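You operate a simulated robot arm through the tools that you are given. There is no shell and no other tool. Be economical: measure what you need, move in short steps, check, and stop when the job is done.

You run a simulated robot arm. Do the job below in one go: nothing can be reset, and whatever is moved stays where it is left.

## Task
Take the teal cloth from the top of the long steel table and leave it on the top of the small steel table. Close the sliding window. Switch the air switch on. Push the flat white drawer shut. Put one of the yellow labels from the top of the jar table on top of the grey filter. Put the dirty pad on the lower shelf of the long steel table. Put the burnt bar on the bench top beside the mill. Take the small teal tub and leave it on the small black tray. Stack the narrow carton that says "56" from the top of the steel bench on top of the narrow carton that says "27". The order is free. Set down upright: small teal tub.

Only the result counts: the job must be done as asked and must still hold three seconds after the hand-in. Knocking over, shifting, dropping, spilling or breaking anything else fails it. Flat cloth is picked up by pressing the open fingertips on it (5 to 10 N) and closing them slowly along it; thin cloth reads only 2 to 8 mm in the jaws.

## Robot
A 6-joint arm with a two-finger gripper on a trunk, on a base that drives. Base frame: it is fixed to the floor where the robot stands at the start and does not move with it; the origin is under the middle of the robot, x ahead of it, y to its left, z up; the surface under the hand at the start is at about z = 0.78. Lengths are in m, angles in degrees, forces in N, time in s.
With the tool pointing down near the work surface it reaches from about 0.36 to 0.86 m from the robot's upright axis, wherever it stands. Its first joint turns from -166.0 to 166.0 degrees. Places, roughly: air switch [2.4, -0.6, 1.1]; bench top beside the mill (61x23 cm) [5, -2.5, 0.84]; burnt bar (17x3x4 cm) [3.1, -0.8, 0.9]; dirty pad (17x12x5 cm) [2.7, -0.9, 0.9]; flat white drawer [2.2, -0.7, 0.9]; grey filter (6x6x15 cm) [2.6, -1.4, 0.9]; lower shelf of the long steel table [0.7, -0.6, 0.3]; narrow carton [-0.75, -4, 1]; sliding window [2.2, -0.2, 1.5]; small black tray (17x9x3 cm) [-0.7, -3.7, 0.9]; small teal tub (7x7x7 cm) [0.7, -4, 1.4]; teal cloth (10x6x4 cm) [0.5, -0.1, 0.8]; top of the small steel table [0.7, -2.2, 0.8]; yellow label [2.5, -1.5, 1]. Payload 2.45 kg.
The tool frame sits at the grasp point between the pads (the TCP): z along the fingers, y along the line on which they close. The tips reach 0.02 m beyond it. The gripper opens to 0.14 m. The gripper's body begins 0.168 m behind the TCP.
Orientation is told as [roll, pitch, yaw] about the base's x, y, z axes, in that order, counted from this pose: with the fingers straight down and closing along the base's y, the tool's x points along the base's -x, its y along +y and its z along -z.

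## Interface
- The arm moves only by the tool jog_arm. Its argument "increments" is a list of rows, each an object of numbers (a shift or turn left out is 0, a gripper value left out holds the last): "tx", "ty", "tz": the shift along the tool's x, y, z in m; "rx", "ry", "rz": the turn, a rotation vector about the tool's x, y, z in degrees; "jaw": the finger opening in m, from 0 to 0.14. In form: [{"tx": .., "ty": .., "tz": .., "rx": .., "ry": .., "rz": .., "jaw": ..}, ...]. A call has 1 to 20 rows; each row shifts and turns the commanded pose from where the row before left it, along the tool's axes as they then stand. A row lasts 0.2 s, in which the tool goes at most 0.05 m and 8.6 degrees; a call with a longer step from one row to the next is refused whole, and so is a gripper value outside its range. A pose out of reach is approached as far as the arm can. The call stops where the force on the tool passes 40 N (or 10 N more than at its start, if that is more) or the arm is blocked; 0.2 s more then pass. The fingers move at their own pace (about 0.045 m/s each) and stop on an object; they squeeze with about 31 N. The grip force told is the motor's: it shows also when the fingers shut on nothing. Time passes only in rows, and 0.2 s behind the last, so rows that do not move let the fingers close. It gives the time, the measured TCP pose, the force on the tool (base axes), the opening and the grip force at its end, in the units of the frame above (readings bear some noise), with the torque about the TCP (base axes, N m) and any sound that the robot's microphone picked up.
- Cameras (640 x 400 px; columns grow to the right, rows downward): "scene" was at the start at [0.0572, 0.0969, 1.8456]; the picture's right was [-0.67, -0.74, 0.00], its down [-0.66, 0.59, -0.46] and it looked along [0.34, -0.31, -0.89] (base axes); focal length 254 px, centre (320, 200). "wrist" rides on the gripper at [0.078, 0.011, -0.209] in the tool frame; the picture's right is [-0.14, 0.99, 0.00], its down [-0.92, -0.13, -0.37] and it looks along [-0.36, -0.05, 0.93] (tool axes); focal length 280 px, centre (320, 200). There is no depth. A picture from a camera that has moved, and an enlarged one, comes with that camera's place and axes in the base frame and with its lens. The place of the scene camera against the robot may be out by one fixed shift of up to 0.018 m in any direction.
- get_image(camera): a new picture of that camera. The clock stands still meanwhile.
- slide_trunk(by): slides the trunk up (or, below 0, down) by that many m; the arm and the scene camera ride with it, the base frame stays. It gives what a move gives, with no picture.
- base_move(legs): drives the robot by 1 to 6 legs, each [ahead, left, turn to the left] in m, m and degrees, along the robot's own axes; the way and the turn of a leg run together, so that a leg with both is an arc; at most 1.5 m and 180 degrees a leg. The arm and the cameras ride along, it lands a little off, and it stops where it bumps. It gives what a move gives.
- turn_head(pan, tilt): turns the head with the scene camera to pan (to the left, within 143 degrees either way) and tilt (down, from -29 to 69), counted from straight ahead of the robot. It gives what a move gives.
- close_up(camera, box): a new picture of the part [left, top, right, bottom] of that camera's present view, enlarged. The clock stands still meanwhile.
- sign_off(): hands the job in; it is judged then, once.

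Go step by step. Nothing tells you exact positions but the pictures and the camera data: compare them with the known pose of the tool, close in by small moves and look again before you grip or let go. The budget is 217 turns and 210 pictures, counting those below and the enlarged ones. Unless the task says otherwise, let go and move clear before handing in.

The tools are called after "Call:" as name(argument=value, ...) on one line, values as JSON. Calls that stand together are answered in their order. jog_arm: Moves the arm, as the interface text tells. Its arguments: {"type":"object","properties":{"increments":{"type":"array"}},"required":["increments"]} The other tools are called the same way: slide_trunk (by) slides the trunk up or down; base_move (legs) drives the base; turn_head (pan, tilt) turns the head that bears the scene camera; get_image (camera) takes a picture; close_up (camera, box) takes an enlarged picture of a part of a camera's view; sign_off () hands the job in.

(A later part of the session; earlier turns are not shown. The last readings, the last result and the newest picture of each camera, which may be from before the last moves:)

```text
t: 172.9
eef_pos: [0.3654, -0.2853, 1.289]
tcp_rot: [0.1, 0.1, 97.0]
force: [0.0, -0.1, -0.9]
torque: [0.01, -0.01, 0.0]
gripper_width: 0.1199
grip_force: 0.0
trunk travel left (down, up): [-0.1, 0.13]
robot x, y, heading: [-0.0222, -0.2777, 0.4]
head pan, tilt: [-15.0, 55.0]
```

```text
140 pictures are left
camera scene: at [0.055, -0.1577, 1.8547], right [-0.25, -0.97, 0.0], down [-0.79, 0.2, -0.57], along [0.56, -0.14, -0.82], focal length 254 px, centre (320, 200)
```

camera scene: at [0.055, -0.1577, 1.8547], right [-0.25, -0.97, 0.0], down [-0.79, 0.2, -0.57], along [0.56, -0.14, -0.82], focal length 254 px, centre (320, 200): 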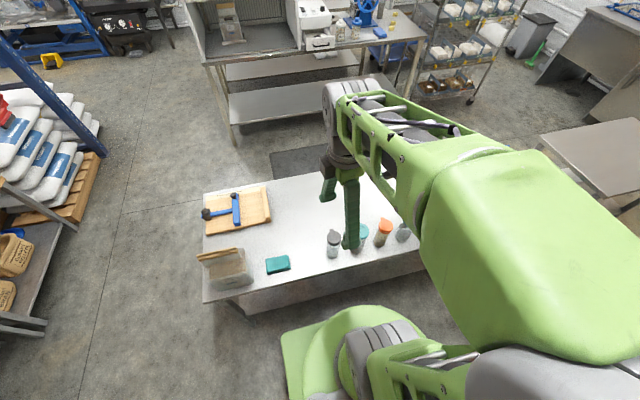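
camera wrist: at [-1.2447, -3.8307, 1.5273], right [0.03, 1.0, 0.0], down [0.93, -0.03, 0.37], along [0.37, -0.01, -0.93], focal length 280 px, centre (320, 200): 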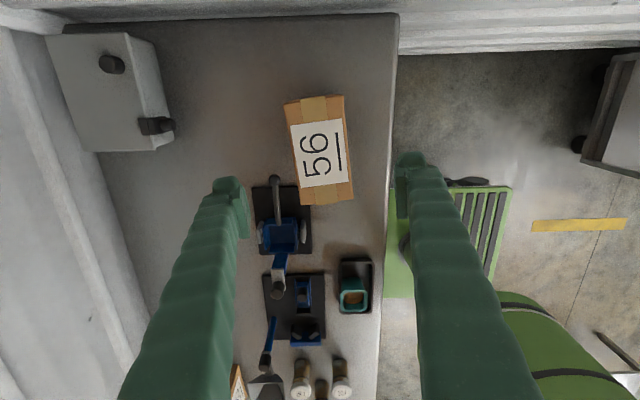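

The cloth still lies in place. I'll turn the jaws to close along y, move over it and look.

Call:
jog_arm(increments=[{"rz": 8.5, "jaw": 0.06}, {"rz": 8.5}, {"rz": 8.5}, {"rz": 8.5}, {"rz": 8.5}, {"rz": 8.5}, {"rz": 8.5}, {"rz": 8.5}, {"rz": 8.5}, {"rz": 8.5}, {"rz": 8.5}, {"rz": 3.5}, {"tx": -0.023, "ty": 0.041}, {"tx": -0.023, "ty": 0.041}, {"tx": -0.023, "ty": 0.041}, {"tx": -0.023, "ty": 0.041}, {"tx": -0.022, "ty": 0.041}, {}])

Call:
jog_arm(increments=[{"tz": 0.05}, {"tz": 0.05}, {"tz": 0.05}, {"tz": 0.05}, {"tz": 0.05}, {"tz": 0.05}, {"tz": 0.05}, {}])

Call:
get_image(camera="wrist")

```text
t: 176.7
eef_pos: [0.4798, -0.0795, 1.287]
tcp_rot: [0.0, 0.0, 0.0]
force: [-0.2, -0.5, 0.6]
torque: [0.02, -0.04, 0.03]
gripper_width: 0.0601
grip_force: 0.0
trunk travel left (down, up): [-0.1, 0.13]
robot x, y, heading: [-0.0242, -0.28, 0.6]
head pan, tilt: [-15.0, 55.0]
```

```text
t: 178.5
eef_pos: [0.4791, -0.0812, 0.9355]
tcp_rot: [0.0, 0.1, -0.1]
force: [1.0, -0.1, 0.0]
torque: [-0.01, -0.03, -0.01]
gripper_width: 0.0602
grip_force: 0.0
trunk travel left (down, up): [-0.1, 0.13]
robot x, y, heading: [-0.0236, -0.2814, 0.8]
head pan, tilt: [-15.0, 55.0]
```

```text
139 pictures are left
camera wrist: at [0.4007, -0.0696, 1.1452], right [0.14, 0.99, 0.0], down [0.92, -0.13, 0.37], along [0.36, -0.05, -0.93], focal length 280 px, centre (320, 200)
```

wrist: 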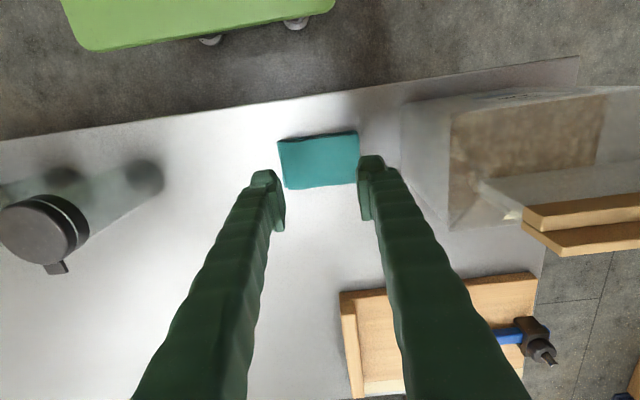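

The cloth is centred. I'll lower onto it in small steps until it reads 5–10 N.

Call:
jog_arm(increments=[{"tz": 0.05}, {"tz": 0.03}, {"tz": 0.01}, {}])

Call:
jog_arm(increments=[{"tz": 0.008}, {}])

```text
t: 179.5
eef_pos: [0.4791, -0.0817, 0.847]
tcp_rot: [-0.1, 0.0, 0.1]
force: [-0.4, -1.5, -0.5]
torque: [-0.02, -0.03, 0.0]
gripper_width: 0.0602
grip_force: 0.0
trunk travel left (down, up): [-0.1, 0.13]
robot x, y, heading: [-0.0181, -0.2824, 0.9]
head pan, tilt: [-15.0, 55.0]
```

```text
t: 180.1
eef_pos: [0.479, -0.0821, 0.8389]
tcp_rot: [-0.1, 0.2, 0.0]
force: [-0.2, -0.2, 0.0]
torque: [0.0, 0.0, -0.01]
gripper_width: 0.06
grip_force: 0.1
trunk travel left (down, up): [-0.1, 0.13]
robot x, y, heading: [-0.0261, -0.2791, 0.8]
head pan, tilt: [-15.0, 55.0]
```

Call:
jog_arm(increments=[{"tz": 0.006}, {}])

Call:
jog_arm(increments=[{"tz": 0.004}, {}])

Call:
get_image(camera="wrist")

```text
t: 180.7
eef_pos: [0.4795, -0.0815, 0.8324]
tcp_rot: [-0.1, 0.0, 0.0]
force: [-0.1, 0.9, 0.5]
torque: [0.04, -0.01, -0.01]
gripper_width: 0.0601
grip_force: 0.0
trunk travel left (down, up): [-0.1, 0.13]
robot x, y, heading: [-0.0208, -0.2824, 0.7]
head pan, tilt: [-15.0, 55.0]
```

```text
t: 181.3
eef_pos: [0.4789, -0.0811, 0.8305]
tcp_rot: [-0.1, -0.1, 0.0]
force: [-2.1, -1.4, 20.2]
torque: [0.12, 0.05, 0.0]
gripper_width: 0.0599
grip_force: 0.7
trunk travel left (down, up): [-0.1, 0.13]
robot x, y, heading: [-0.0235, -0.2771, 0.8]
head pan, tilt: [-15.0, 55.0]
```

```text
138 pictures are left
camera wrist: at [0.4007, -0.0707, 1.0397], right [0.14, 0.99, 0.0], down [0.92, -0.13, 0.37], along [0.37, -0.05, -0.93], focal length 280 px, centre (320, 200)
```

wrist: 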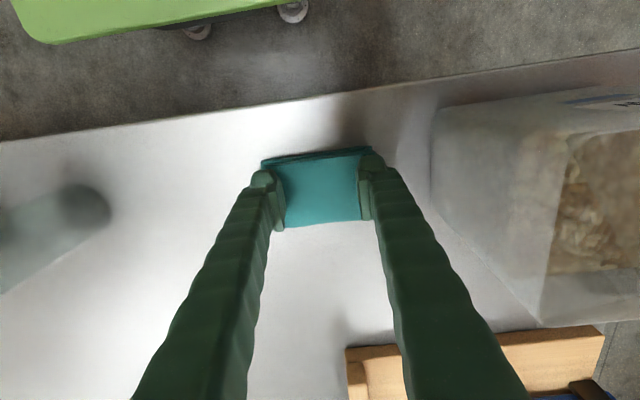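

Touched the cloth's top at 0.811 with 20 N. I'll back off about 1 mm to get near 8 N, then close slowly.

Call:
jog_arm(increments=[{"tz": -0.0012}, {}])

```text
t: 181.9
eef_pos: [0.4793, -0.0826, 0.8313]
tcp_rot: [-0.1, 0.0, 0.0]
force: [0.8, 0.0, 10.5]
torque: [0.14, -0.02, -0.01]
gripper_width: 0.0603
grip_force: 0.0
trunk travel left (down, up): [-0.1, 0.13]
robot x, y, heading: [-0.0242, -0.2794, 0.7]
head pan, tilt: [-15.0, 55.0]
```

Call:
jog_arm(increments=[{"tz": -0.0003, "jaw": 0.056}, {"jaw": 0.052}, {"jaw": 0.048}, {"jaw": 0.044}, {"jaw": 0.04}, {"jaw": 0.036}, {"jaw": 0.032}, {"jaw": 0.028}, {"jaw": 0.024}, {"jaw": 0.02}, {"jaw": 0.016}, {"jaw": 0.012}, {"jaw": 0.008}, {"jaw": 0.004}, {"jaw": 0.0}, {}, {}])

Call:
get_image(camera="wrist")

```text
t: 185.5
eef_pos: [0.4791, -0.081, 0.8305]
tcp_rot: [-0.1, 0.1, 0.1]
force: [0.2, 0.1, 11.4]
torque: [0.05, -0.01, 0.02]
gripper_width: 0.0061
grip_force: 29.4
trunk travel left (down, up): [-0.1, 0.13]
robot x, y, heading: [-0.0256, -0.2792, 0.7]
head pan, tilt: [-15.0, 55.0]
```

```text
137 pictures are left
camera wrist: at [0.4007, -0.0706, 1.0404], right [0.14, 0.99, 0.0], down [0.92, -0.13, 0.37], along [0.36, -0.05, -0.93], focal length 280 px, centre (320, 200)
```

wrist: 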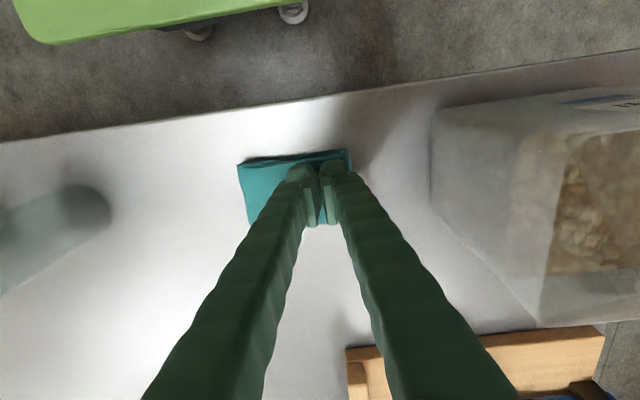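

Width is 6 mm, a cloth pinch. I'll lift slowly and check that it comes along.

Call:
jog_arm(increments=[{"tz": -0.01}, {"tz": -0.015}, {"tz": -0.02}, {"tz": -0.03}, {"tz": -0.04}, {}])

Call:
get_image(camera="wrist")

```text
t: 186.9
eef_pos: [0.4774, -0.0803, 0.9455]
tcp_rot: [0.0, 0.0, -0.1]
force: [-0.1, 0.3, -0.6]
torque: [0.0, 0.02, 0.02]
gripper_width: 0.0001
grip_force: 30.0
trunk travel left (down, up): [-0.1, 0.13]
robot x, y, heading: [-0.0236, -0.2789, 0.7]
head pan, tilt: [-15.0, 55.0]
```

```text
136 pictures are left
camera wrist: at [0.401, -0.0701, 1.1552], right [0.14, 0.99, 0.0], down [0.92, -0.13, 0.37], along [0.36, -0.05, -0.93], focal length 280 px, centre (320, 200)
```

wrist: 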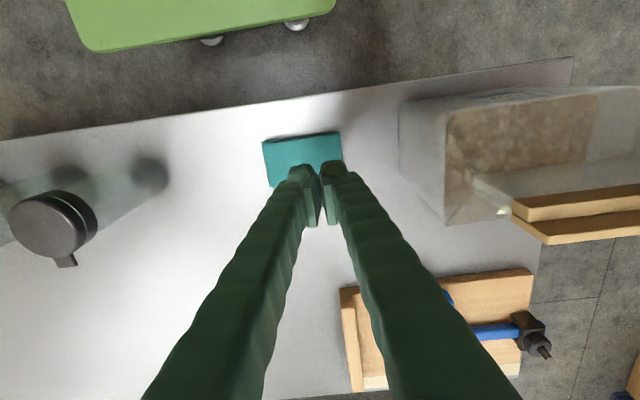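

It slipped and the cloth moved about 2 cm toward -y. I'll recentre, press again, close more slowly, and lift very slowly.

Call:
jog_arm(increments=[{"ty": -0.021, "jaw": 0.06}, {"tz": 0.04}, {"tz": 0.04}, {"tz": 0.025}, {"tz": 0.006}, {}, {}])

Call:
jog_arm(increments=[{"tz": 0.002}, {}])

Call:
get_image(camera="wrist")

```text
t: 188.5
eef_pos: [0.4787, -0.1034, 0.8349]
tcp_rot: [-0.1, 0.1, 0.0]
force: [0.4, -1.1, 0.3]
torque: [0.03, 0.04, -0.03]
gripper_width: 0.0603
grip_force: 0.0
trunk travel left (down, up): [-0.1, 0.13]
robot x, y, heading: [-0.0253, -0.2804, 0.4]
head pan, tilt: [-15.0, 55.0]
```

```text
t: 189.1
eef_pos: [0.4785, -0.103, 0.8328]
tcp_rot: [-0.1, 0.0, 0.1]
force: [-0.4, 0.7, -0.4]
torque: [0.01, 0.0, 0.0]
gripper_width: 0.0599
grip_force: 0.1
trunk travel left (down, up): [-0.1, 0.13]
robot x, y, heading: [-0.0214, -0.2789, 0.6]
head pan, tilt: [-15.0, 55.0]
```

```text
135 pictures are left
camera wrist: at [0.401, -0.0915, 1.0423], right [0.14, 0.99, 0.0], down [0.92, -0.13, 0.37], along [0.36, -0.05, -0.93], focal length 280 px, centre (320, 200)
```

wrist: 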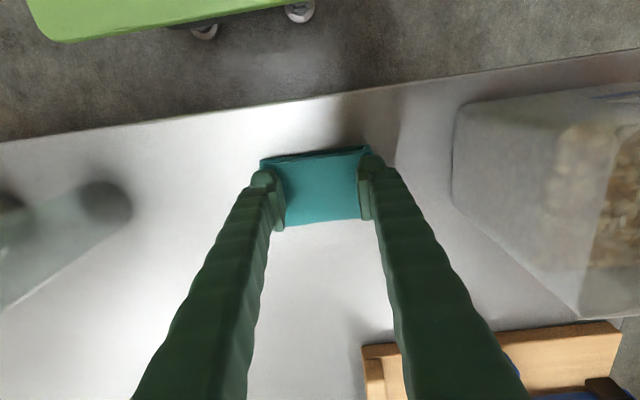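

Call:
jog_arm(increments=[{"tz": 0.0015, "jaw": 0.05}, {}, {}])

Call:
jog_arm(increments=[{"tz": 0.0006}, {}])

```text
t: 189.9
eef_pos: [0.4779, -0.1025, 0.8314]
tcp_rot: [-0.1, 0.0, 0.0]
force: [0.7, 0.2, 0.4]
torque: [-0.01, 0.0, 0.01]
gripper_width: 0.0501
grip_force: 0.1
trunk travel left (down, up): [-0.1, 0.13]
robot x, y, heading: [-0.0232, -0.2829, 0.8]
head pan, tilt: [-15.0, 55.0]
```

```text
t: 190.5
eef_pos: [0.4781, -0.1021, 0.8305]
tcp_rot: [-0.1, 0.0, 0.0]
force: [-0.5, 0.1, 3.6]
torque: [0.08, 0.01, 0.0]
gripper_width: 0.0499
grip_force: 0.5
trunk travel left (down, up): [-0.1, 0.13]
robot x, y, heading: [-0.0231, -0.2789, 0.8]
head pan, tilt: [-15.0, 55.0]
```

Call:
jog_arm(increments=[{"tz": 0.0005}, {}])

```text
t: 191.1
eef_pos: [0.4781, -0.1019, 0.8333]
tcp_rot: [-0.1, -0.1, 0.0]
force: [-0.6, -0.3, 10.9]
torque: [0.07, 0.03, 0.0]
gripper_width: 0.0501
grip_force: 0.0
trunk travel left (down, up): [-0.1, 0.13]
robot x, y, heading: [-0.0233, -0.2806, 0.4]
head pan, tilt: [-15.0, 55.0]
```

Call:
jog_arm(increments=[{"tz": -0.0002, "jaw": 0.048}, {"jaw": 0.046}, {"jaw": 0.044}, {"jaw": 0.042}, {"jaw": 0.04}, {"jaw": 0.038}, {"jaw": 0.036}, {"jaw": 0.034}, {"jaw": 0.032}, {"jaw": 0.03}])

Call:
get_image(camera="wrist")

```text
t: 193.3
eef_pos: [0.478, -0.1029, 0.8315]
tcp_rot: [-0.1, 0.1, 0.0]
force: [1.3, 6.4, 23.4]
torque: [0.21, -0.02, 0.03]
gripper_width: 0.0265
grip_force: 0.2
trunk travel left (down, up): [-0.1, 0.13]
robot x, y, heading: [-0.0232, -0.2768, 0.7]
head pan, tilt: [-15.0, 55.0]
```

```text
134 pictures are left
camera wrist: at [0.4003, -0.0913, 1.0405], right [0.14, 0.99, 0.0], down [0.92, -0.13, 0.37], along [0.37, -0.05, -0.93], focal length 280 px, centre (320, 200)
```

wrist: 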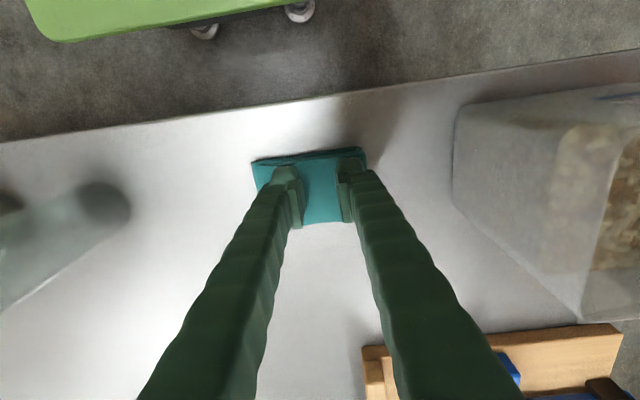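

Call:
jog_arm(increments=[{"tz": -0.0015}, {}])

```text
t: 193.9
eef_pos: [0.4788, -0.1039, 0.8311]
tcp_rot: [-0.1, 0.1, 0.0]
force: [3.0, 0.6, 7.0]
torque: [0.04, -0.11, -0.04]
gripper_width: 0.0271
grip_force: 0.0
trunk travel left (down, up): [-0.1, 0.13]
robot x, y, heading: [-0.0254, -0.2803, 0.7]
head pan, tilt: [-15.0, 55.0]
```

Call:
jog_arm(increments=[{"jaw": 0.026}, {"jaw": 0.024}, {"jaw": 0.022}, {"jaw": 0.02}, {"jaw": 0.018}, {"jaw": 0.016}])

Call:
jog_arm(increments=[{"jaw": 0.014}, {"jaw": 0.012}, {"jaw": 0.01}, {"jaw": 0.008}, {"jaw": 0.006}, {"jaw": 0.004}, {"jaw": 0.002}, {"jaw": 0.0}, {}, {}])

Call:
get_image(camera="wrist")

```text
t: 195.3
eef_pos: [0.4792, -0.1023, 0.832]
tcp_rot: [-0.2, 0.0, 0.0]
force: [-0.2, -0.4, 0.3]
torque: [-0.01, -0.01, 0.0]
gripper_width: 0.016
grip_force: 0.0
trunk travel left (down, up): [-0.1, 0.13]
robot x, y, heading: [-0.0218, -0.2825, 0.7]
head pan, tilt: [-15.0, 55.0]
```

```text
t: 197.5
eef_pos: [0.4778, -0.1019, 0.8322]
tcp_rot: [-0.2, 0.0, 0.0]
force: [0.2, 0.0, 1.3]
torque: [-0.01, -0.01, -0.03]
gripper_width: 0.0001
grip_force: 29.7
trunk travel left (down, up): [-0.1, 0.13]
robot x, y, heading: [-0.022, -0.2771, 0.5]
head pan, tilt: [-15.0, 55.0]
```

```text
133 pictures are left
camera wrist: at [0.401, -0.0913, 1.0414], right [0.14, 0.99, 0.0], down [0.92, -0.13, 0.37], along [0.36, -0.05, -0.93], focal length 280 px, centre (320, 200)
```

wrist: 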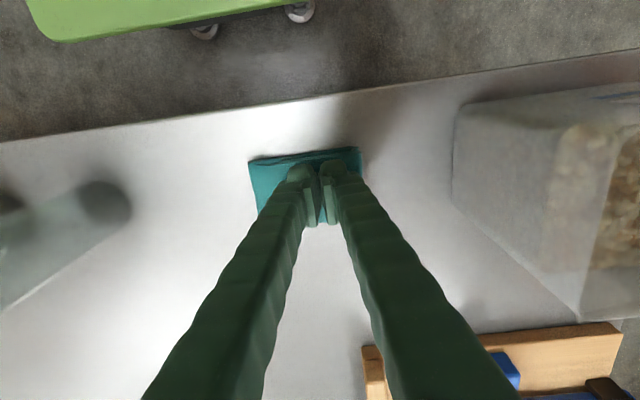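

It lost contact while closing, so nothing is held. I'll lift and take a close look at the cloth.

Call:
jog_arm(increments=[{"tz": -0.03, "jaw": 0.06}, {"tz": -0.04}, {"tz": -0.04}, {"tx": 0.05}, {"tx": 0.03}, {}])

Call:
close_up(camera="wrist", box=[230, 120, 390, 240])

Call:
close_up(camera="scene", box=[240, 235, 320, 295])

```text
t: 198.9
eef_pos: [0.3987, -0.1024, 0.9409]
tcp_rot: [-0.1, 0.2, 0.1]
force: [0.5, 0.4, 0.4]
torque: [-0.04, 0.03, 0.01]
gripper_width: 0.0602
grip_force: 0.1
trunk travel left (down, up): [-0.1, 0.13]
robot x, y, heading: [-0.0223, -0.2798, 0.7]
head pan, tilt: [-15.0, 55.0]
```

```text
3.33 times, centred on (310, 180) of wrist
camera zoom: at [0.3206, -0.0913, 1.1509], right [0.14, 0.99, 0.0], down [0.92, -0.13, 0.37], along [0.36, -0.05, -0.93], focal length 935 px, centre (353, 267)
```

zoom: 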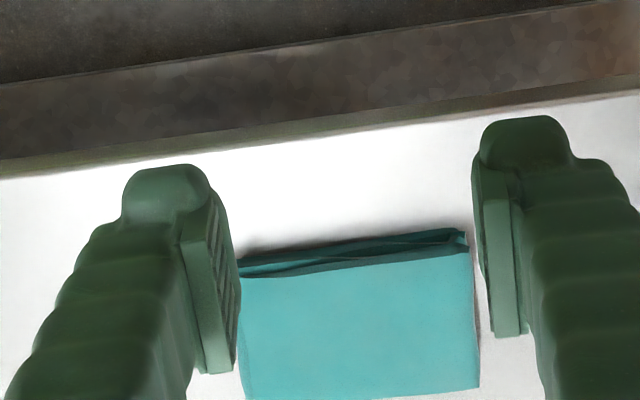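

```text
6.67 times, centred on (280, 265) of scene
camera zoom: at [0.0552, -0.1577, 1.8547], right [-0.25, -0.97, 0.0], down [-0.79, 0.2, -0.57], along [0.56, -0.14, -0.82], focal length 1693 px, centre (587, -233)
```

zoom: 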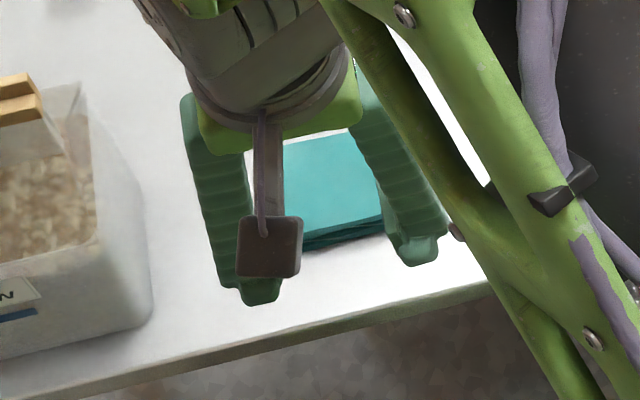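

The cloth is a folded stack, now centred near (0.48, -0.112). I'll press about 10 N again, close as in the first try, hold, and lift very slowly.

Call:
jog_arm(increments=[{"tx": -0.045}, {"tx": -0.036, "ty": -0.009, "jaw": 0.056}, {"tz": 0.05}, {"tz": 0.05}, {"tz": 0.0085}, {}, {}])

Call:
jog_arm(increments=[{"tz": 0.0015}, {}])

```text
t: 200.5
eef_pos: [0.4795, -0.1102, 0.8336]
tcp_rot: [-0.1, -0.1, 0.1]
force: [0.3, 0.0, -0.2]
torque: [-0.02, -0.01, 0.0]
gripper_width: 0.0561
grip_force: 0.0
trunk travel left (down, up): [-0.1, 0.13]
robot x, y, heading: [-0.0224, -0.2814, 0.9]
head pan, tilt: [-15.0, 55.0]
```

```text
t: 201.1
eef_pos: [0.48, -0.1107, 0.8324]
tcp_rot: [-0.1, 0.0, 0.0]
force: [0.1, -0.1, -0.7]
torque: [-0.01, 0.02, 0.03]
gripper_width: 0.0561
grip_force: 0.1
trunk travel left (down, up): [-0.1, 0.13]
robot x, y, heading: [-0.0238, -0.2766, 0.8]
head pan, tilt: [-15.0, 55.0]
```

Call:
jog_arm(increments=[{"tz": 0.0022}, {}])

```text
t: 201.7
eef_pos: [0.4791, -0.112, 0.8309]
tcp_rot: [-0.2, -0.2, 0.0]
force: [-3.0, -0.7, 17.1]
torque: [0.11, 0.01, -0.02]
gripper_width: 0.0559
grip_force: 0.1
trunk travel left (down, up): [-0.1, 0.13]
robot x, y, heading: [-0.0232, -0.2826, 0.5]
head pan, tilt: [-15.0, 55.0]
```

Call:
jog_arm(increments=[{"tz": -0.0008}, {}, {"jaw": 0.052}, {"jaw": 0.048}, {"jaw": 0.044}, {"jaw": 0.04}])

Call:
jog_arm(increments=[{"jaw": 0.036}, {"jaw": 0.032}, {"jaw": 0.028}])

Call:
jog_arm(increments=[{"jaw": 0.024}, {"jaw": 0.02}, {"jaw": 0.016}])

Call:
jog_arm(increments=[{"jaw": 0.012}, {"jaw": 0.008}, {"jaw": 0.004}, {"jaw": 0.0}, {}, {}])

Call:
get_image(camera="wrist")

```text
t: 203.1
eef_pos: [0.4793, -0.1114, 0.8306]
tcp_rot: [-0.2, -0.1, 0.0]
force: [1.1, 5.1, 18.5]
torque: [0.23, -0.05, 0.02]
gripper_width: 0.0395
grip_force: 0.1
trunk travel left (down, up): [-0.1, 0.13]
robot x, y, heading: [-0.0214, -0.2785, 0.6]
head pan, tilt: [-15.0, 55.0]
```

```text
t: 203.9
eef_pos: [0.4792, -0.1103, 0.8316]
tcp_rot: [-0.1, 0.1, 0.1]
force: [2.0, 5.3, 24.4]
torque: [0.2, -0.04, 0.03]
gripper_width: 0.0286
grip_force: 1.0
trunk travel left (down, up): [-0.1, 0.13]
robot x, y, heading: [-0.0212, -0.2785, 1.0]
head pan, tilt: [-15.0, 55.0]
```

```text
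t: 204.7
eef_pos: [0.4796, -0.1113, 0.8309]
tcp_rot: [-0.2, 0.0, 0.0]
force: [0.5, 4.7, 28.0]
torque: [0.11, -0.01, 0.04]
gripper_width: 0.0144
grip_force: 0.1
trunk travel left (down, up): [-0.1, 0.13]
robot x, y, heading: [-0.0254, -0.2796, 0.9]
head pan, tilt: [-15.0, 55.0]
```

```text
t: 206.1
eef_pos: [0.4777, -0.1118, 0.8318]
tcp_rot: [-0.1, 0.1, 0.0]
force: [-0.6, 2.5, 18.7]
torque: [0.03, 0.02, -0.02]
gripper_width: 0.006
grip_force: 29.3
trunk travel left (down, up): [-0.1, 0.13]
robot x, y, heading: [-0.0232, -0.2771, 0.5]
head pan, tilt: [-15.0, 55.0]
```

```text
130 pictures are left
camera wrist: at [0.401, -0.1006, 1.0402], right [0.14, 0.99, 0.0], down [0.92, -0.13, 0.37], along [0.36, -0.05, -0.93], focal length 280 px, centre (320, 200)
```

wrist: 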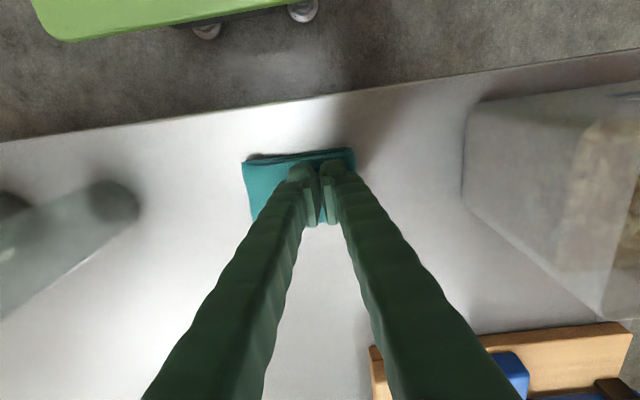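

Gripped at 6 mm again. I'll hold, then lift a few millimetres at a time and read the width.

Call:
jog_arm(increments=[{}, {}, {"tz": -0.001}, {"tz": -0.001}, {"tz": -0.001}, {"tz": -0.001}, {"tz": -0.001}])

Call:
jog_arm(increments=[{"tz": -0.001}, {"tz": -0.001}, {"tz": -0.001}, {"tz": -0.001}, {"tz": -0.001}])

Call:
jog_arm(increments=[{"tz": -0.002}, {"tz": -0.002}, {"tz": -0.002}, {"tz": -0.002}, {"tz": -0.002}])

Call:
get_image(camera="wrist")

```text
t: 207.7
eef_pos: [0.4799, -0.1122, 0.8351]
tcp_rot: [-0.1, 0.2, 0.0]
force: [-0.3, 0.5, -0.1]
torque: [0.0, 0.02, -0.01]
gripper_width: 0.0
grip_force: 29.3
trunk travel left (down, up): [-0.1, 0.13]
robot x, y, heading: [-0.0211, -0.2774, 0.5]
head pan, tilt: [-15.0, 55.0]
```

```text
t: 208.9
eef_pos: [0.4789, -0.1114, 0.8394]
tcp_rot: [-0.1, 0.0, 0.0]
force: [-0.3, -1.1, -0.4]
torque: [0.01, 0.01, 0.01]
gripper_width: 0.0
grip_force: 29.3
trunk travel left (down, up): [-0.1, 0.13]
robot x, y, heading: [-0.0244, -0.2844, 0.6]
head pan, tilt: [-15.0, 55.0]
```

```text
t: 210.1
eef_pos: [0.4793, -0.111, 0.8505]
tcp_rot: [-0.1, 0.0, 0.0]
force: [0.2, 0.3, 0.0]
torque: [0.0, -0.03, -0.02]
gripper_width: 0.0
grip_force: 29.6
trunk travel left (down, up): [-0.1, 0.13]
robot x, y, heading: [-0.0213, -0.2809, 0.5]
head pan, tilt: [-15.0, 55.0]
```

```text
129 pictures are left
camera wrist: at [0.4018, -0.1006, 1.06], right [0.14, 0.99, 0.0], down [0.92, -0.13, 0.37], along [0.36, -0.05, -0.93], focal length 280 px, centre (320, 200)
```

wrist: 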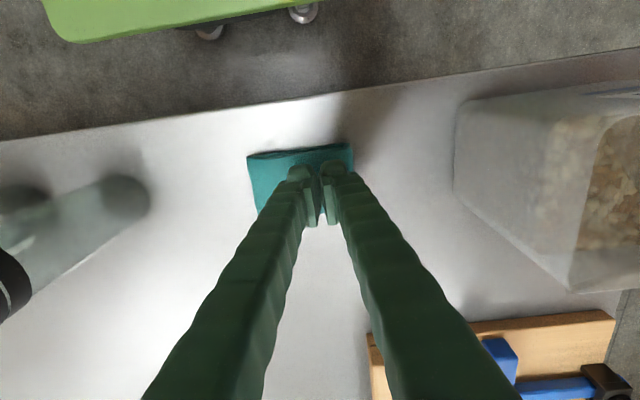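

The stack is too thick for a surface pinch, so it needs a firm side grip low down with a slow lift. I'll straddle its long sides along y, close to the table.

Call:
jog_arm(increments=[{"tz": -0.03, "jaw": 0.13}, {"ty": -0.003}, {}, {}, {"tz": 0.04}, {"tz": 0.03}, {}])

Call:
get_image(camera="wrist")

```text
t: 211.4
eef_pos: [0.4802, -0.1124, 0.8258]
tcp_rot: [-0.1, 0.2, -0.1]
force: [0.8, -0.2, 0.3]
torque: [0.01, 0.04, 0.0]
gripper_width: 0.1203
grip_force: 0.2
trunk travel left (down, up): [-0.1, 0.13]
robot x, y, heading: [-0.023, -0.2791, 1.0]
head pan, tilt: [-15.0, 55.0]
stopped in row 6: the force on the tool passed its limit at 95 N (the readings are from after the stop); the commanded pose is now the measured one
```

```text
128 pictures are left
camera wrist: at [0.4029, -0.1021, 1.0353], right [0.14, 0.99, 0.0], down [0.92, -0.13, 0.37], along [0.36, -0.05, -0.93], focal length 280 px, centre (320, 200)
```

wrist: 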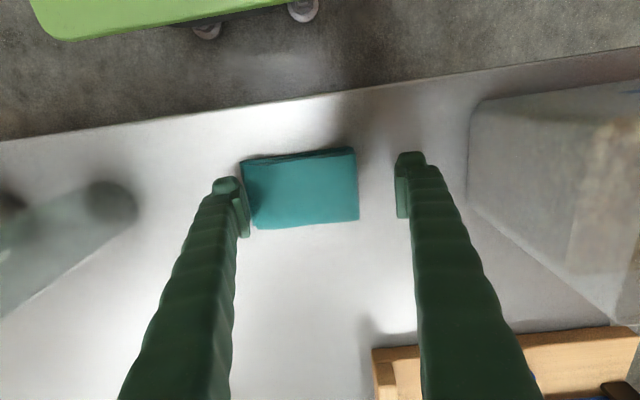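

A fingertip touched the cloth while the jaws were still opening. The cloth is fine and now about 1.7 cm toward -y, so I'll raise, recentre and lower again.

Call:
jog_arm(increments=[{"tz": -0.02, "jaw": 0.135}, {"ty": -0.016}, {}, {}, {}])

Call:
get_image(camera="wrist")

```text
t: 212.6
eef_pos: [0.4805, -0.1293, 0.8467]
tcp_rot: [-0.2, 0.0, -0.1]
force: [0.0, -0.2, 0.1]
torque: [0.01, -0.03, -0.01]
gripper_width: 0.1348
grip_force: 0.0
trunk travel left (down, up): [-0.1, 0.13]
robot x, y, heading: [-0.0239, -0.2791, 0.7]
head pan, tilt: [-15.0, 55.0]
```

```text
127 pictures are left
camera wrist: at [0.4032, -0.1181, 1.0557], right [0.14, 0.99, 0.0], down [0.92, -0.13, 0.37], along [0.36, -0.05, -0.93], focal length 280 px, centre (320, 200)
```

wrist: 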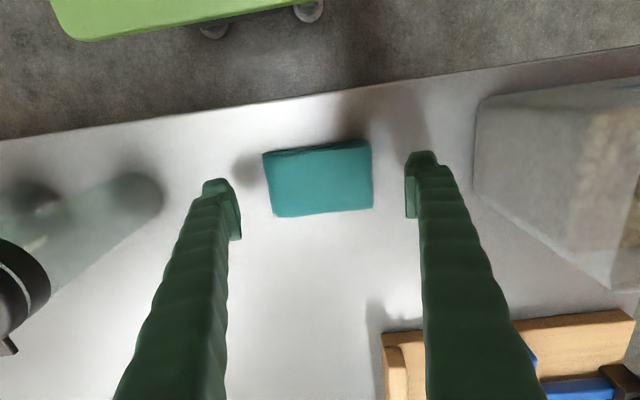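

Centred. I'll lower close to the table, close, and lift slowly.

Call:
jog_arm(increments=[{"tz": 0.025}, {"tz": 0.015}, {"tz": 0.004}, {}])

Call:
jog_arm(increments=[{"jaw": 0.11}, {"jaw": 0.1}, {"jaw": 0.09}, {"jaw": 0.08}, {"jaw": 0.07}, {"jaw": 0.06}, {}, {}, {}])

Call:
get_image(camera="wrist")

```text
t: 213.6
eef_pos: [0.4807, -0.1293, 0.8025]
tcp_rot: [-0.1, 0.1, -0.1]
force: [-0.1, 0.2, 0.5]
torque: [0.01, 0.02, -0.03]
gripper_width: 0.1352
grip_force: 0.1
trunk travel left (down, up): [-0.1, 0.13]
robot x, y, heading: [-0.0229, -0.2797, 0.6]
head pan, tilt: [-15.0, 55.0]
```

```text
t: 215.6
eef_pos: [0.48, -0.1284, 0.8029]
tcp_rot: [-0.1, 0.0, 0.0]
force: [-0.4, -0.2, 3.6]
torque: [-0.01, 0.0, -0.1]
gripper_width: 0.1022
grip_force: 31.0
trunk travel left (down, up): [-0.1, 0.13]
robot x, y, heading: [-0.0216, -0.2738, 0.7]
head pan, tilt: [-15.0, 55.0]
```

```text
126 pictures are left
camera wrist: at [0.4027, -0.1184, 1.0118], right [0.14, 0.99, 0.0], down [0.92, -0.13, 0.37], along [0.36, -0.05, -0.93], focal length 280 px, centre (320, 200)
```

wrist: 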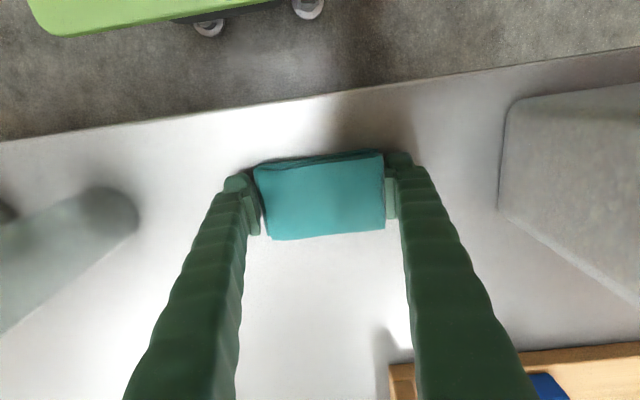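

Call:
jog_arm(increments=[{}, {"tz": -0.002}, {"tz": -0.002}, {"tz": -0.003}, {"tz": -0.003}, {"tz": -0.003}, {}])

Call:
jog_arm(increments=[{"tz": -0.004}, {"tz": -0.005}, {"tz": -0.006}, {"tz": -0.008}, {"tz": -0.01}, {}])

Call:
get_image(camera="wrist")

```text
t: 217.2
eef_pos: [0.4792, -0.1287, 0.8147]
tcp_rot: [-0.2, 0.1, -0.2]
force: [-0.1, 0.0, -1.4]
torque: [0.01, 0.0, 0.02]
gripper_width: 0.1022
grip_force: 30.9
trunk travel left (down, up): [-0.1, 0.13]
robot x, y, heading: [-0.0205, -0.2758, 0.7]
head pan, tilt: [-15.0, 55.0]
```

```text
t: 218.6
eef_pos: [0.4799, -0.1286, 0.8482]
tcp_rot: [-0.2, 0.1, 0.0]
force: [-0.2, -0.7, -0.2]
torque: [0.0, 0.05, 0.01]
gripper_width: 0.1018
grip_force: 31.1
trunk travel left (down, up): [-0.1, 0.13]
robot x, y, heading: [-0.0225, -0.2787, 0.9]
head pan, tilt: [-15.0, 55.0]
```

```text
125 pictures are left
camera wrist: at [0.4025, -0.1181, 1.0577], right [0.14, 0.99, 0.0], down [0.92, -0.13, 0.37], along [0.36, -0.05, -0.93], focal length 280 px, centre (320, 200)
```

wrist: 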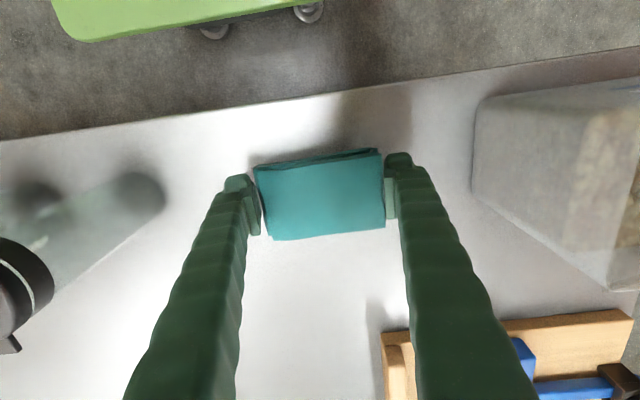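

The cloth is up and held at 0.102 m. I'll raise it gently and check.

Call:
jog_arm(increments=[{"tz": -0.012}, {"tz": -0.015}, {"tz": -0.018}, {"tz": -0.02}, {"tz": -0.02}, {"tz": -0.02}, {"tz": -0.02}, {"tz": -0.02}, {"tz": -0.02}, {"tz": -0.02}, {"tz": -0.02}, {"tz": -0.02}, {"tz": -0.02}, {"tz": -0.018}, {"tz": -0.012}, {"tz": -0.006}, {}])

Call:
get_image(camera="wrist")

```text
t: 222.2
eef_pos: [0.4798, -0.1267, 1.1289]
tcp_rot: [-0.2, 0.1, -0.1]
force: [0.0, -0.1, -1.2]
torque: [0.0, -0.03, 0.0]
gripper_width: 0.1018
grip_force: 30.8
trunk travel left (down, up): [-0.1, 0.13]
robot x, y, heading: [-0.0194, -0.28, 0.8]
head pan, tilt: [-15.0, 55.0]
```

```text
124 pictures are left
camera wrist: at [0.4032, -0.1169, 1.3387], right [0.14, 0.99, 0.0], down [0.92, -0.13, 0.37], along [0.36, -0.05, -0.93], focal length 280 px, centre (320, 200)
```

wrist: 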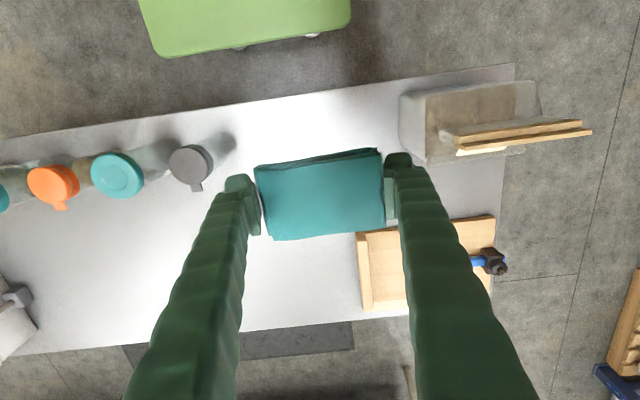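

Firmly held. I'll drive right to the small steel table in a few legs.

Call:
base_move(legs=[[-0.04, -0.7, -0.7], [0, -0.7, 0], [0, -0.67, 0]])

Call:
get_image(camera="wrist")

```text
t: 240.8
eef_pos: [0.4542, -2.1932, 1.1295]
tcp_rot: [-0.1, 0.1, -0.3]
force: [0.2, 1.2, -0.1]
torque: [-0.02, 0.01, -0.02]
gripper_width: 0.1004
grip_force: 31.5
trunk travel left (down, up): [-0.1, 0.13]
robot x, y, heading: [-0.0465, -2.3422, 0.8]
head pan, tilt: [-15.0, 55.0]
```

```text
123 pictures are left
camera wrist: at [0.3772, -2.1815, 1.3385], right [0.14, 0.99, 0.0], down [0.92, -0.13, 0.37], along [0.36, -0.06, -0.93], focal length 280 px, centre (320, 200)
```

wrist: 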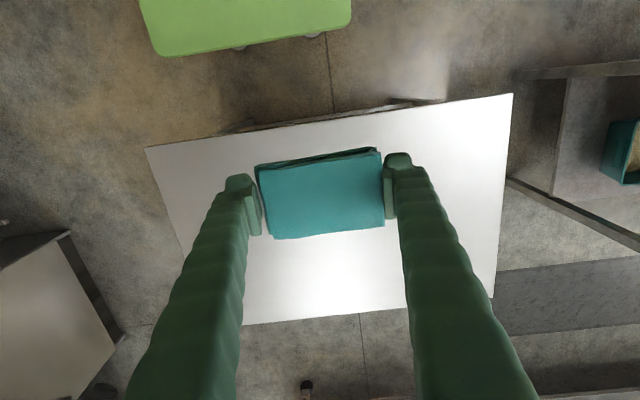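

The empty table top is below. I'll move further over it and lower gently.

Call:
jog_arm(increments=[{"tx": -0.02}, {"tx": -0.03}, {"tx": -0.03}, {"tx": -0.03}, {"tx": -0.02}, {"tz": 0.015}, {"tz": 0.025}, {"tz": 0.03}, {"tz": 0.03}, {"tz": 0.03}, {"tz": 0.03}, {"tz": 0.03}, {"tz": 0.02}, {"tz": 0.015}, {"tz": 0.01}, {}])

Call:
get_image(camera="wrist")

Call:
get_image(camera="scene")

```text
t: 244.2
eef_pos: [0.5841, -2.1936, 0.8934]
tcp_rot: [0.0, 0.2, -0.4]
force: [0.3, 0.3, 0.0]
torque: [0.01, -0.02, 0.02]
gripper_width: 0.1005
grip_force: 30.6
trunk travel left (down, up): [-0.1, 0.13]
robot x, y, heading: [-0.0482, -2.3431, 0.7]
head pan, tilt: [-15.0, 55.0]
```

```text
122 pictures are left
camera wrist: at [0.5062, -2.1828, 1.1031], right [0.14, 0.99, 0.0], down [0.92, -0.13, 0.37], along [0.36, -0.06, -0.93], focal length 280 px, centre (320, 200)
```

wrist: 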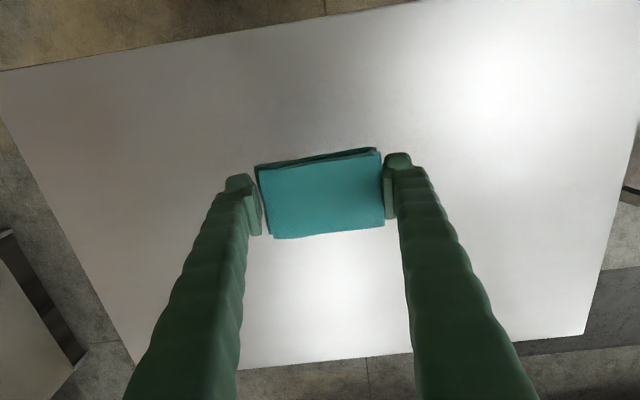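

```text
121 pictures are left
camera scene: at [0.0291, -2.2201, 1.8547], right [-0.25, -0.97, 0.0], down [-0.79, 0.21, -0.57], along [0.56, -0.14, -0.82], focal length 254 px, centre (320, 200)
```

scene: 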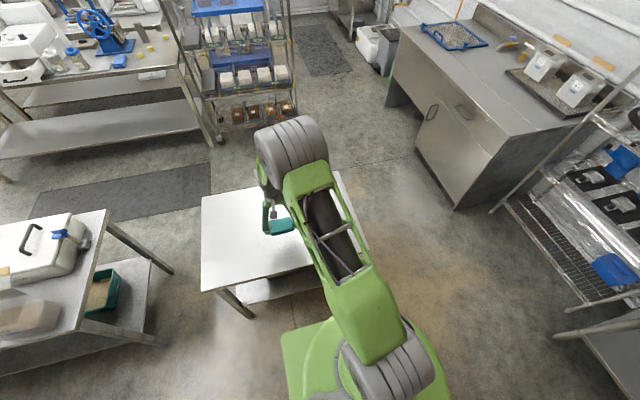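

Call:
jog_arm(increments=[{"tz": 0.015}, {"tz": 0.015}, {"tz": 0.01}, {"tz": 0.008}, {}])

Call:
jog_arm(increments=[{"tz": 0.005}, {"tz": 0.005}, {}])

```text
t: 245.4
eef_pos: [0.584, -2.1952, 0.8449]
tcp_rot: [-0.1, 0.1, -0.4]
force: [0.7, -0.6, -0.2]
torque: [-0.02, 0.0, 0.02]
gripper_width: 0.1001
grip_force: 31.1
trunk travel left (down, up): [-0.1, 0.13]
robot x, y, heading: [-0.0512, -2.3376, 0.4]
head pan, tilt: [-15.0, 55.0]
```

```text
t: 246.2
eef_pos: [0.5827, -2.1944, 0.8352]
tcp_rot: [-0.2, 0.2, -0.3]
force: [0.5, -0.5, -0.5]
torque: [-0.01, 0.01, -0.03]
gripper_width: 0.1004
grip_force: 30.7
trunk travel left (down, up): [-0.1, 0.13]
robot x, y, heading: [-0.0494, -2.3404, 0.6]
head pan, tilt: [-15.0, 55.0]
```

Call:
jog_arm(increments=[{"tz": 0.005}, {"tz": 0.005}, {}])

Call:
jog_arm(increments=[{"tz": 0.004}, {"tz": 0.004}, {}])

Call:
get_image(camera="wrist")

```text
t: 247.0
eef_pos: [0.584, -2.1944, 0.8263]
tcp_rot: [-0.2, 0.1, -0.4]
force: [0.2, -0.6, -0.4]
torque: [0.0, 0.02, 0.0]
gripper_width: 0.1002
grip_force: 31.3
trunk travel left (down, up): [-0.1, 0.13]
robot x, y, heading: [-0.0486, -2.3411, 0.6]
head pan, tilt: [-15.0, 55.0]
```

```text
t: 247.8
eef_pos: [0.5851, -2.1946, 0.818]
tcp_rot: [-0.1, 0.1, -0.5]
force: [-0.3, 0.1, -0.2]
torque: [-0.01, 0.01, 0.02]
gripper_width: 0.1001
grip_force: 30.6
trunk travel left (down, up): [-0.1, 0.13]
robot x, y, heading: [-0.0501, -2.3417, 0.2]
head pan, tilt: [-15.0, 55.0]
```

```text
120 pictures are left
camera wrist: at [0.5069, -2.1831, 1.0273], right [0.14, 0.99, 0.0], down [0.92, -0.13, 0.37], along [0.36, -0.06, -0.93], focal length 280 px, centre (320, 200)
```

wrist: 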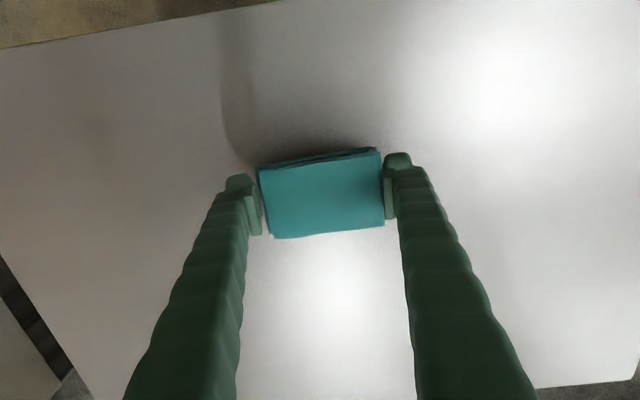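

Call:
jog_arm(increments=[{"tz": 0.004}, {"tz": 0.004}, {}])

Call:
jog_arm(increments=[{"tz": 0.003}, {"tz": 0.003}, {}])

```text
t: 248.6
eef_pos: [0.584, -2.1941, 0.8091]
tcp_rot: [-0.1, 0.1, -0.3]
force: [-0.3, 0.3, 0.5]
torque: [0.04, 0.0, -0.01]
gripper_width: 0.0998
grip_force: 30.8
trunk travel left (down, up): [-0.1, 0.13]
robot x, y, heading: [-0.0496, -2.3448, 0.3]
head pan, tilt: [-15.0, 55.0]
```

```text
t: 249.4
eef_pos: [0.5835, -2.1935, 0.8043]
tcp_rot: [-0.1, 0.1, -0.3]
force: [-0.1, -0.4, -0.7]
torque: [-0.03, -0.02, -0.01]
gripper_width: 0.1001
grip_force: 31.5
trunk travel left (down, up): [-0.1, 0.13]
robot x, y, heading: [-0.0441, -2.3409, 0.2]
head pan, tilt: [-15.0, 55.0]
```

Call:
jog_arm(increments=[{"tz": 0.003}, {"tz": 0.002}, {}])

Call:
close_up(camera="scene", box=[240, 195, 320, 255])

```text
t: 250.2
eef_pos: [0.5842, -2.195, 0.7985]
tcp_rot: [-0.2, 0.1, -0.5]
force: [-1.1, 1.0, -0.9]
torque: [0.0, -0.01, 0.0]
gripper_width: 0.1001
grip_force: 31.1
trunk travel left (down, up): [-0.1, 0.13]
robot x, y, heading: [-0.0497, -2.3426, 0.6]
head pan, tilt: [-15.0, 55.0]
```

```text
6.67 times, centred on (280, 225) of scene
camera zoom: at [0.0291, -2.2201, 1.8547], right [-0.25, -0.97, 0.0], down [-0.79, 0.21, -0.57], along [0.56, -0.14, -0.82], focal length 1693 px, centre (587, 33)
```

zoom: 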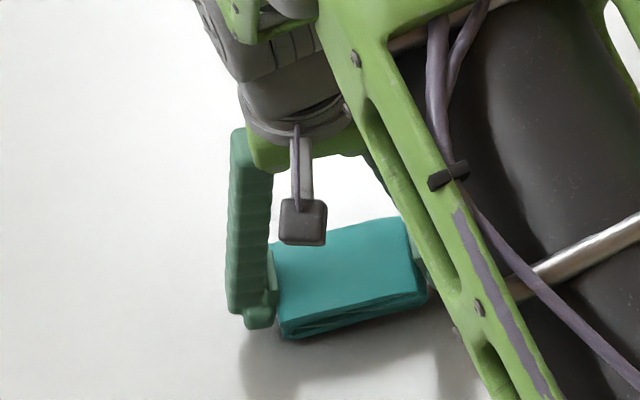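

The shadow shows a small gap remains; I'll keep lowering.

Call:
jog_arm(increments=[{"tz": 0.005}, {"tz": 0.004}, {}])

Call:
jog_arm(increments=[{"tz": 0.004}, {"tz": 0.003}, {}])

Call:
jog_arm(increments=[{"tz": 0.004}, {"tz": 0.003}, {}])

Call:
get_image(camera="wrist")

Call:
close_up(camera="scene", box=[240, 195, 320, 255])

```text
t: 251.0
eef_pos: [0.5837, -2.1937, 0.79]
tcp_rot: [-0.1, 0.0, -0.3]
force: [-0.9, -0.1, -0.2]
torque: [0.01, -0.01, 0.01]
gripper_width: 0.1
grip_force: 31.2
trunk travel left (down, up): [-0.1, 0.13]
robot x, y, heading: [-0.0502, -2.3367, 0.3]
head pan, tilt: [-15.0, 55.0]
```

```text
t: 251.8
eef_pos: [0.5839, -2.1941, 0.7877]
tcp_rot: [-0.2, -0.1, -0.4]
force: [-7.2, -0.5, 21.6]
torque: [-0.24, 0.4, -0.03]
gripper_width: 0.0999
grip_force: 30.9
trunk travel left (down, up): [-0.1, 0.13]
robot x, y, heading: [-0.0475, -2.3397, 0.3]
head pan, tilt: [-15.0, 55.0]
stopped in row 3: the force on the tool passed its limit at 41 N (the readings are from after the stop); the commanded pose is now the measured one
```

```text
t: 252.2
eef_pos: [0.5852, -2.1934, 0.7865]
tcp_rot: [-0.1, -0.1, -0.4]
force: [-9.0, -1.0, 20.4]
torque: [-0.09, 0.36, 0.0]
gripper_width: 0.0997
grip_force: 30.9
trunk travel left (down, up): [-0.1, 0.13]
robot x, y, heading: [-0.0511, -2.3411, 0.5]
head pan, tilt: [-15.0, 55.0]
stopped in row 1: the force on the tool passed its limit at 45 N (the readings are from after the stop); the commanded pose is now the measured one
```

```text
118 pictures are left
camera wrist: at [0.5066, -2.183, 0.996], right [0.14, 0.99, 0.0], down [0.92, -0.13, 0.37], along [0.37, -0.05, -0.93], focal length 280 px, centre (320, 200)
```

wrist: 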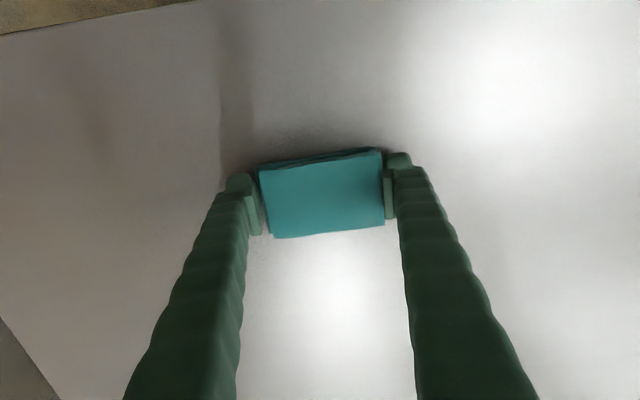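

```text
6.67 times, centred on (280, 225) of scene
camera zoom: at [0.0257, -2.2208, 1.8549], right [-0.25, -0.97, 0.0], down [-0.79, 0.21, -0.57], along [0.56, -0.14, -0.82], focal length 1693 px, centre (587, 33)
```

zoom: 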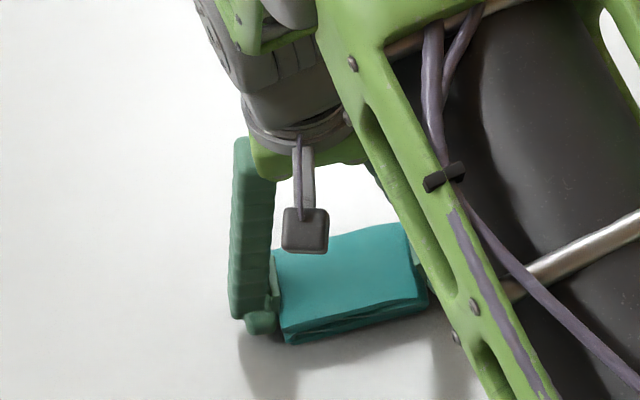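

The cloth is on the table. I'll release and rise.

Call:
jog_arm(increments=[{"tz": -0.002}, {"jaw": 0.106}, {"jaw": 0.114}, {"jaw": 0.124}, {"jaw": 0.136}, {}, {"tz": -0.02}, {"tz": -0.04}, {"tz": -0.05}, {"tz": -0.05}, {"tz": -0.05}, {"tz": -0.05}, {}])

Call:
get_image(camera="wrist")

```text
t: 255.0
eef_pos: [0.5867, -2.1942, 1.0466]
tcp_rot: [-0.1, 0.0, -0.4]
force: [0.6, 0.8, 0.0]
torque: [-0.01, 0.0, 0.01]
gripper_width: 0.1362
grip_force: 0.0
trunk travel left (down, up): [-0.1, 0.13]
robot x, y, heading: [-0.0504, -2.3394, 0.1]
head pan, tilt: [-15.0, 55.0]
```

```text
116 pictures are left
camera wrist: at [0.5084, -2.1822, 1.2563], right [0.14, 0.99, 0.0], down [0.92, -0.13, 0.37], along [0.36, -0.05, -0.93], focal length 280 px, centre (320, 200)
```

wrist: 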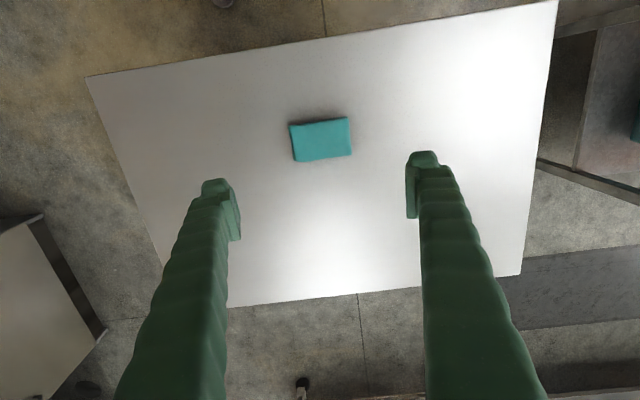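

The cloth task is done. Next I'll go round the small table to the hood table at x ≈ 2.2, with the arm tucked in.

Call:
jog_arm(increments=[{"tz": -0.04, "tx": 0.03}, {"tz": -0.04, "tx": 0.03}, {"tx": 0.045}, {"tx": 0.045}, {"tx": 0.045}, {"tx": 0.02}, {}])

Call:
base_move(legs=[[0, -0.72, 0], [1.0, 0, 0], [0.55, 0, 0], [0, 1.2, 0]])

Call:
turn_head(pan=10, tilt=30)

Call:
get_image(camera="scene")

```text
t: 256.6
eef_pos: [0.3693, -2.1915, 1.1269]
tcp_rot: [-0.1, 0.0, -0.4]
force: [0.3, -0.3, -0.6]
torque: [-0.01, -0.02, 0.01]
gripper_width: 0.1361
grip_force: 0.0
trunk travel left (down, up): [-0.1, 0.13]
robot x, y, heading: [-0.0509, -2.3415, 0.5]
head pan, tilt: [-15.0, 55.0]
```

```text
t: 281.2
eef_pos: [1.9279, -1.7264, 1.1269]
tcp_rot: [-0.1, 0.0, -1.0]
force: [0.2, -0.5, 0.3]
torque: [-0.02, 0.04, 0.02]
gripper_width: 0.1361
grip_force: 0.0
trunk travel left (down, up): [-0.1, 0.13]
robot x, y, heading: [1.5056, -1.8711, -0.4]
head pan, tilt: [-15.0, 55.0]
```

```text
t: 282.1
eef_pos: [1.9282, -1.7276, 1.1276]
tcp_rot: [0.0, 0.0, -1.0]
force: [-0.6, -0.1, -0.5]
torque: [-0.02, 0.02, 0.02]
gripper_width: 0.1359
grip_force: 0.1
trunk travel left (down, up): [-0.1, 0.13]
robot x, y, heading: [1.5092, -1.8723, -0.2]
head pan, tilt: [10.0, 30.0]
```

```text
115 pictures are left
camera scene: at [1.6057, -1.7176, 1.8907], right [0.17, -0.99, 0.0], down [-0.49, -0.09, -0.87], along [0.85, 0.15, -0.5], focal length 254 px, centre (320, 200)
```

scene: 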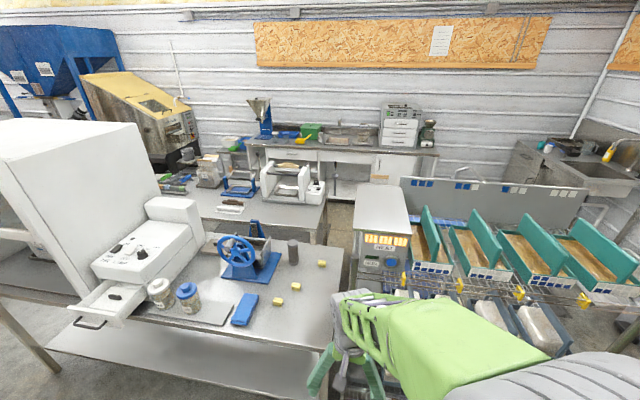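

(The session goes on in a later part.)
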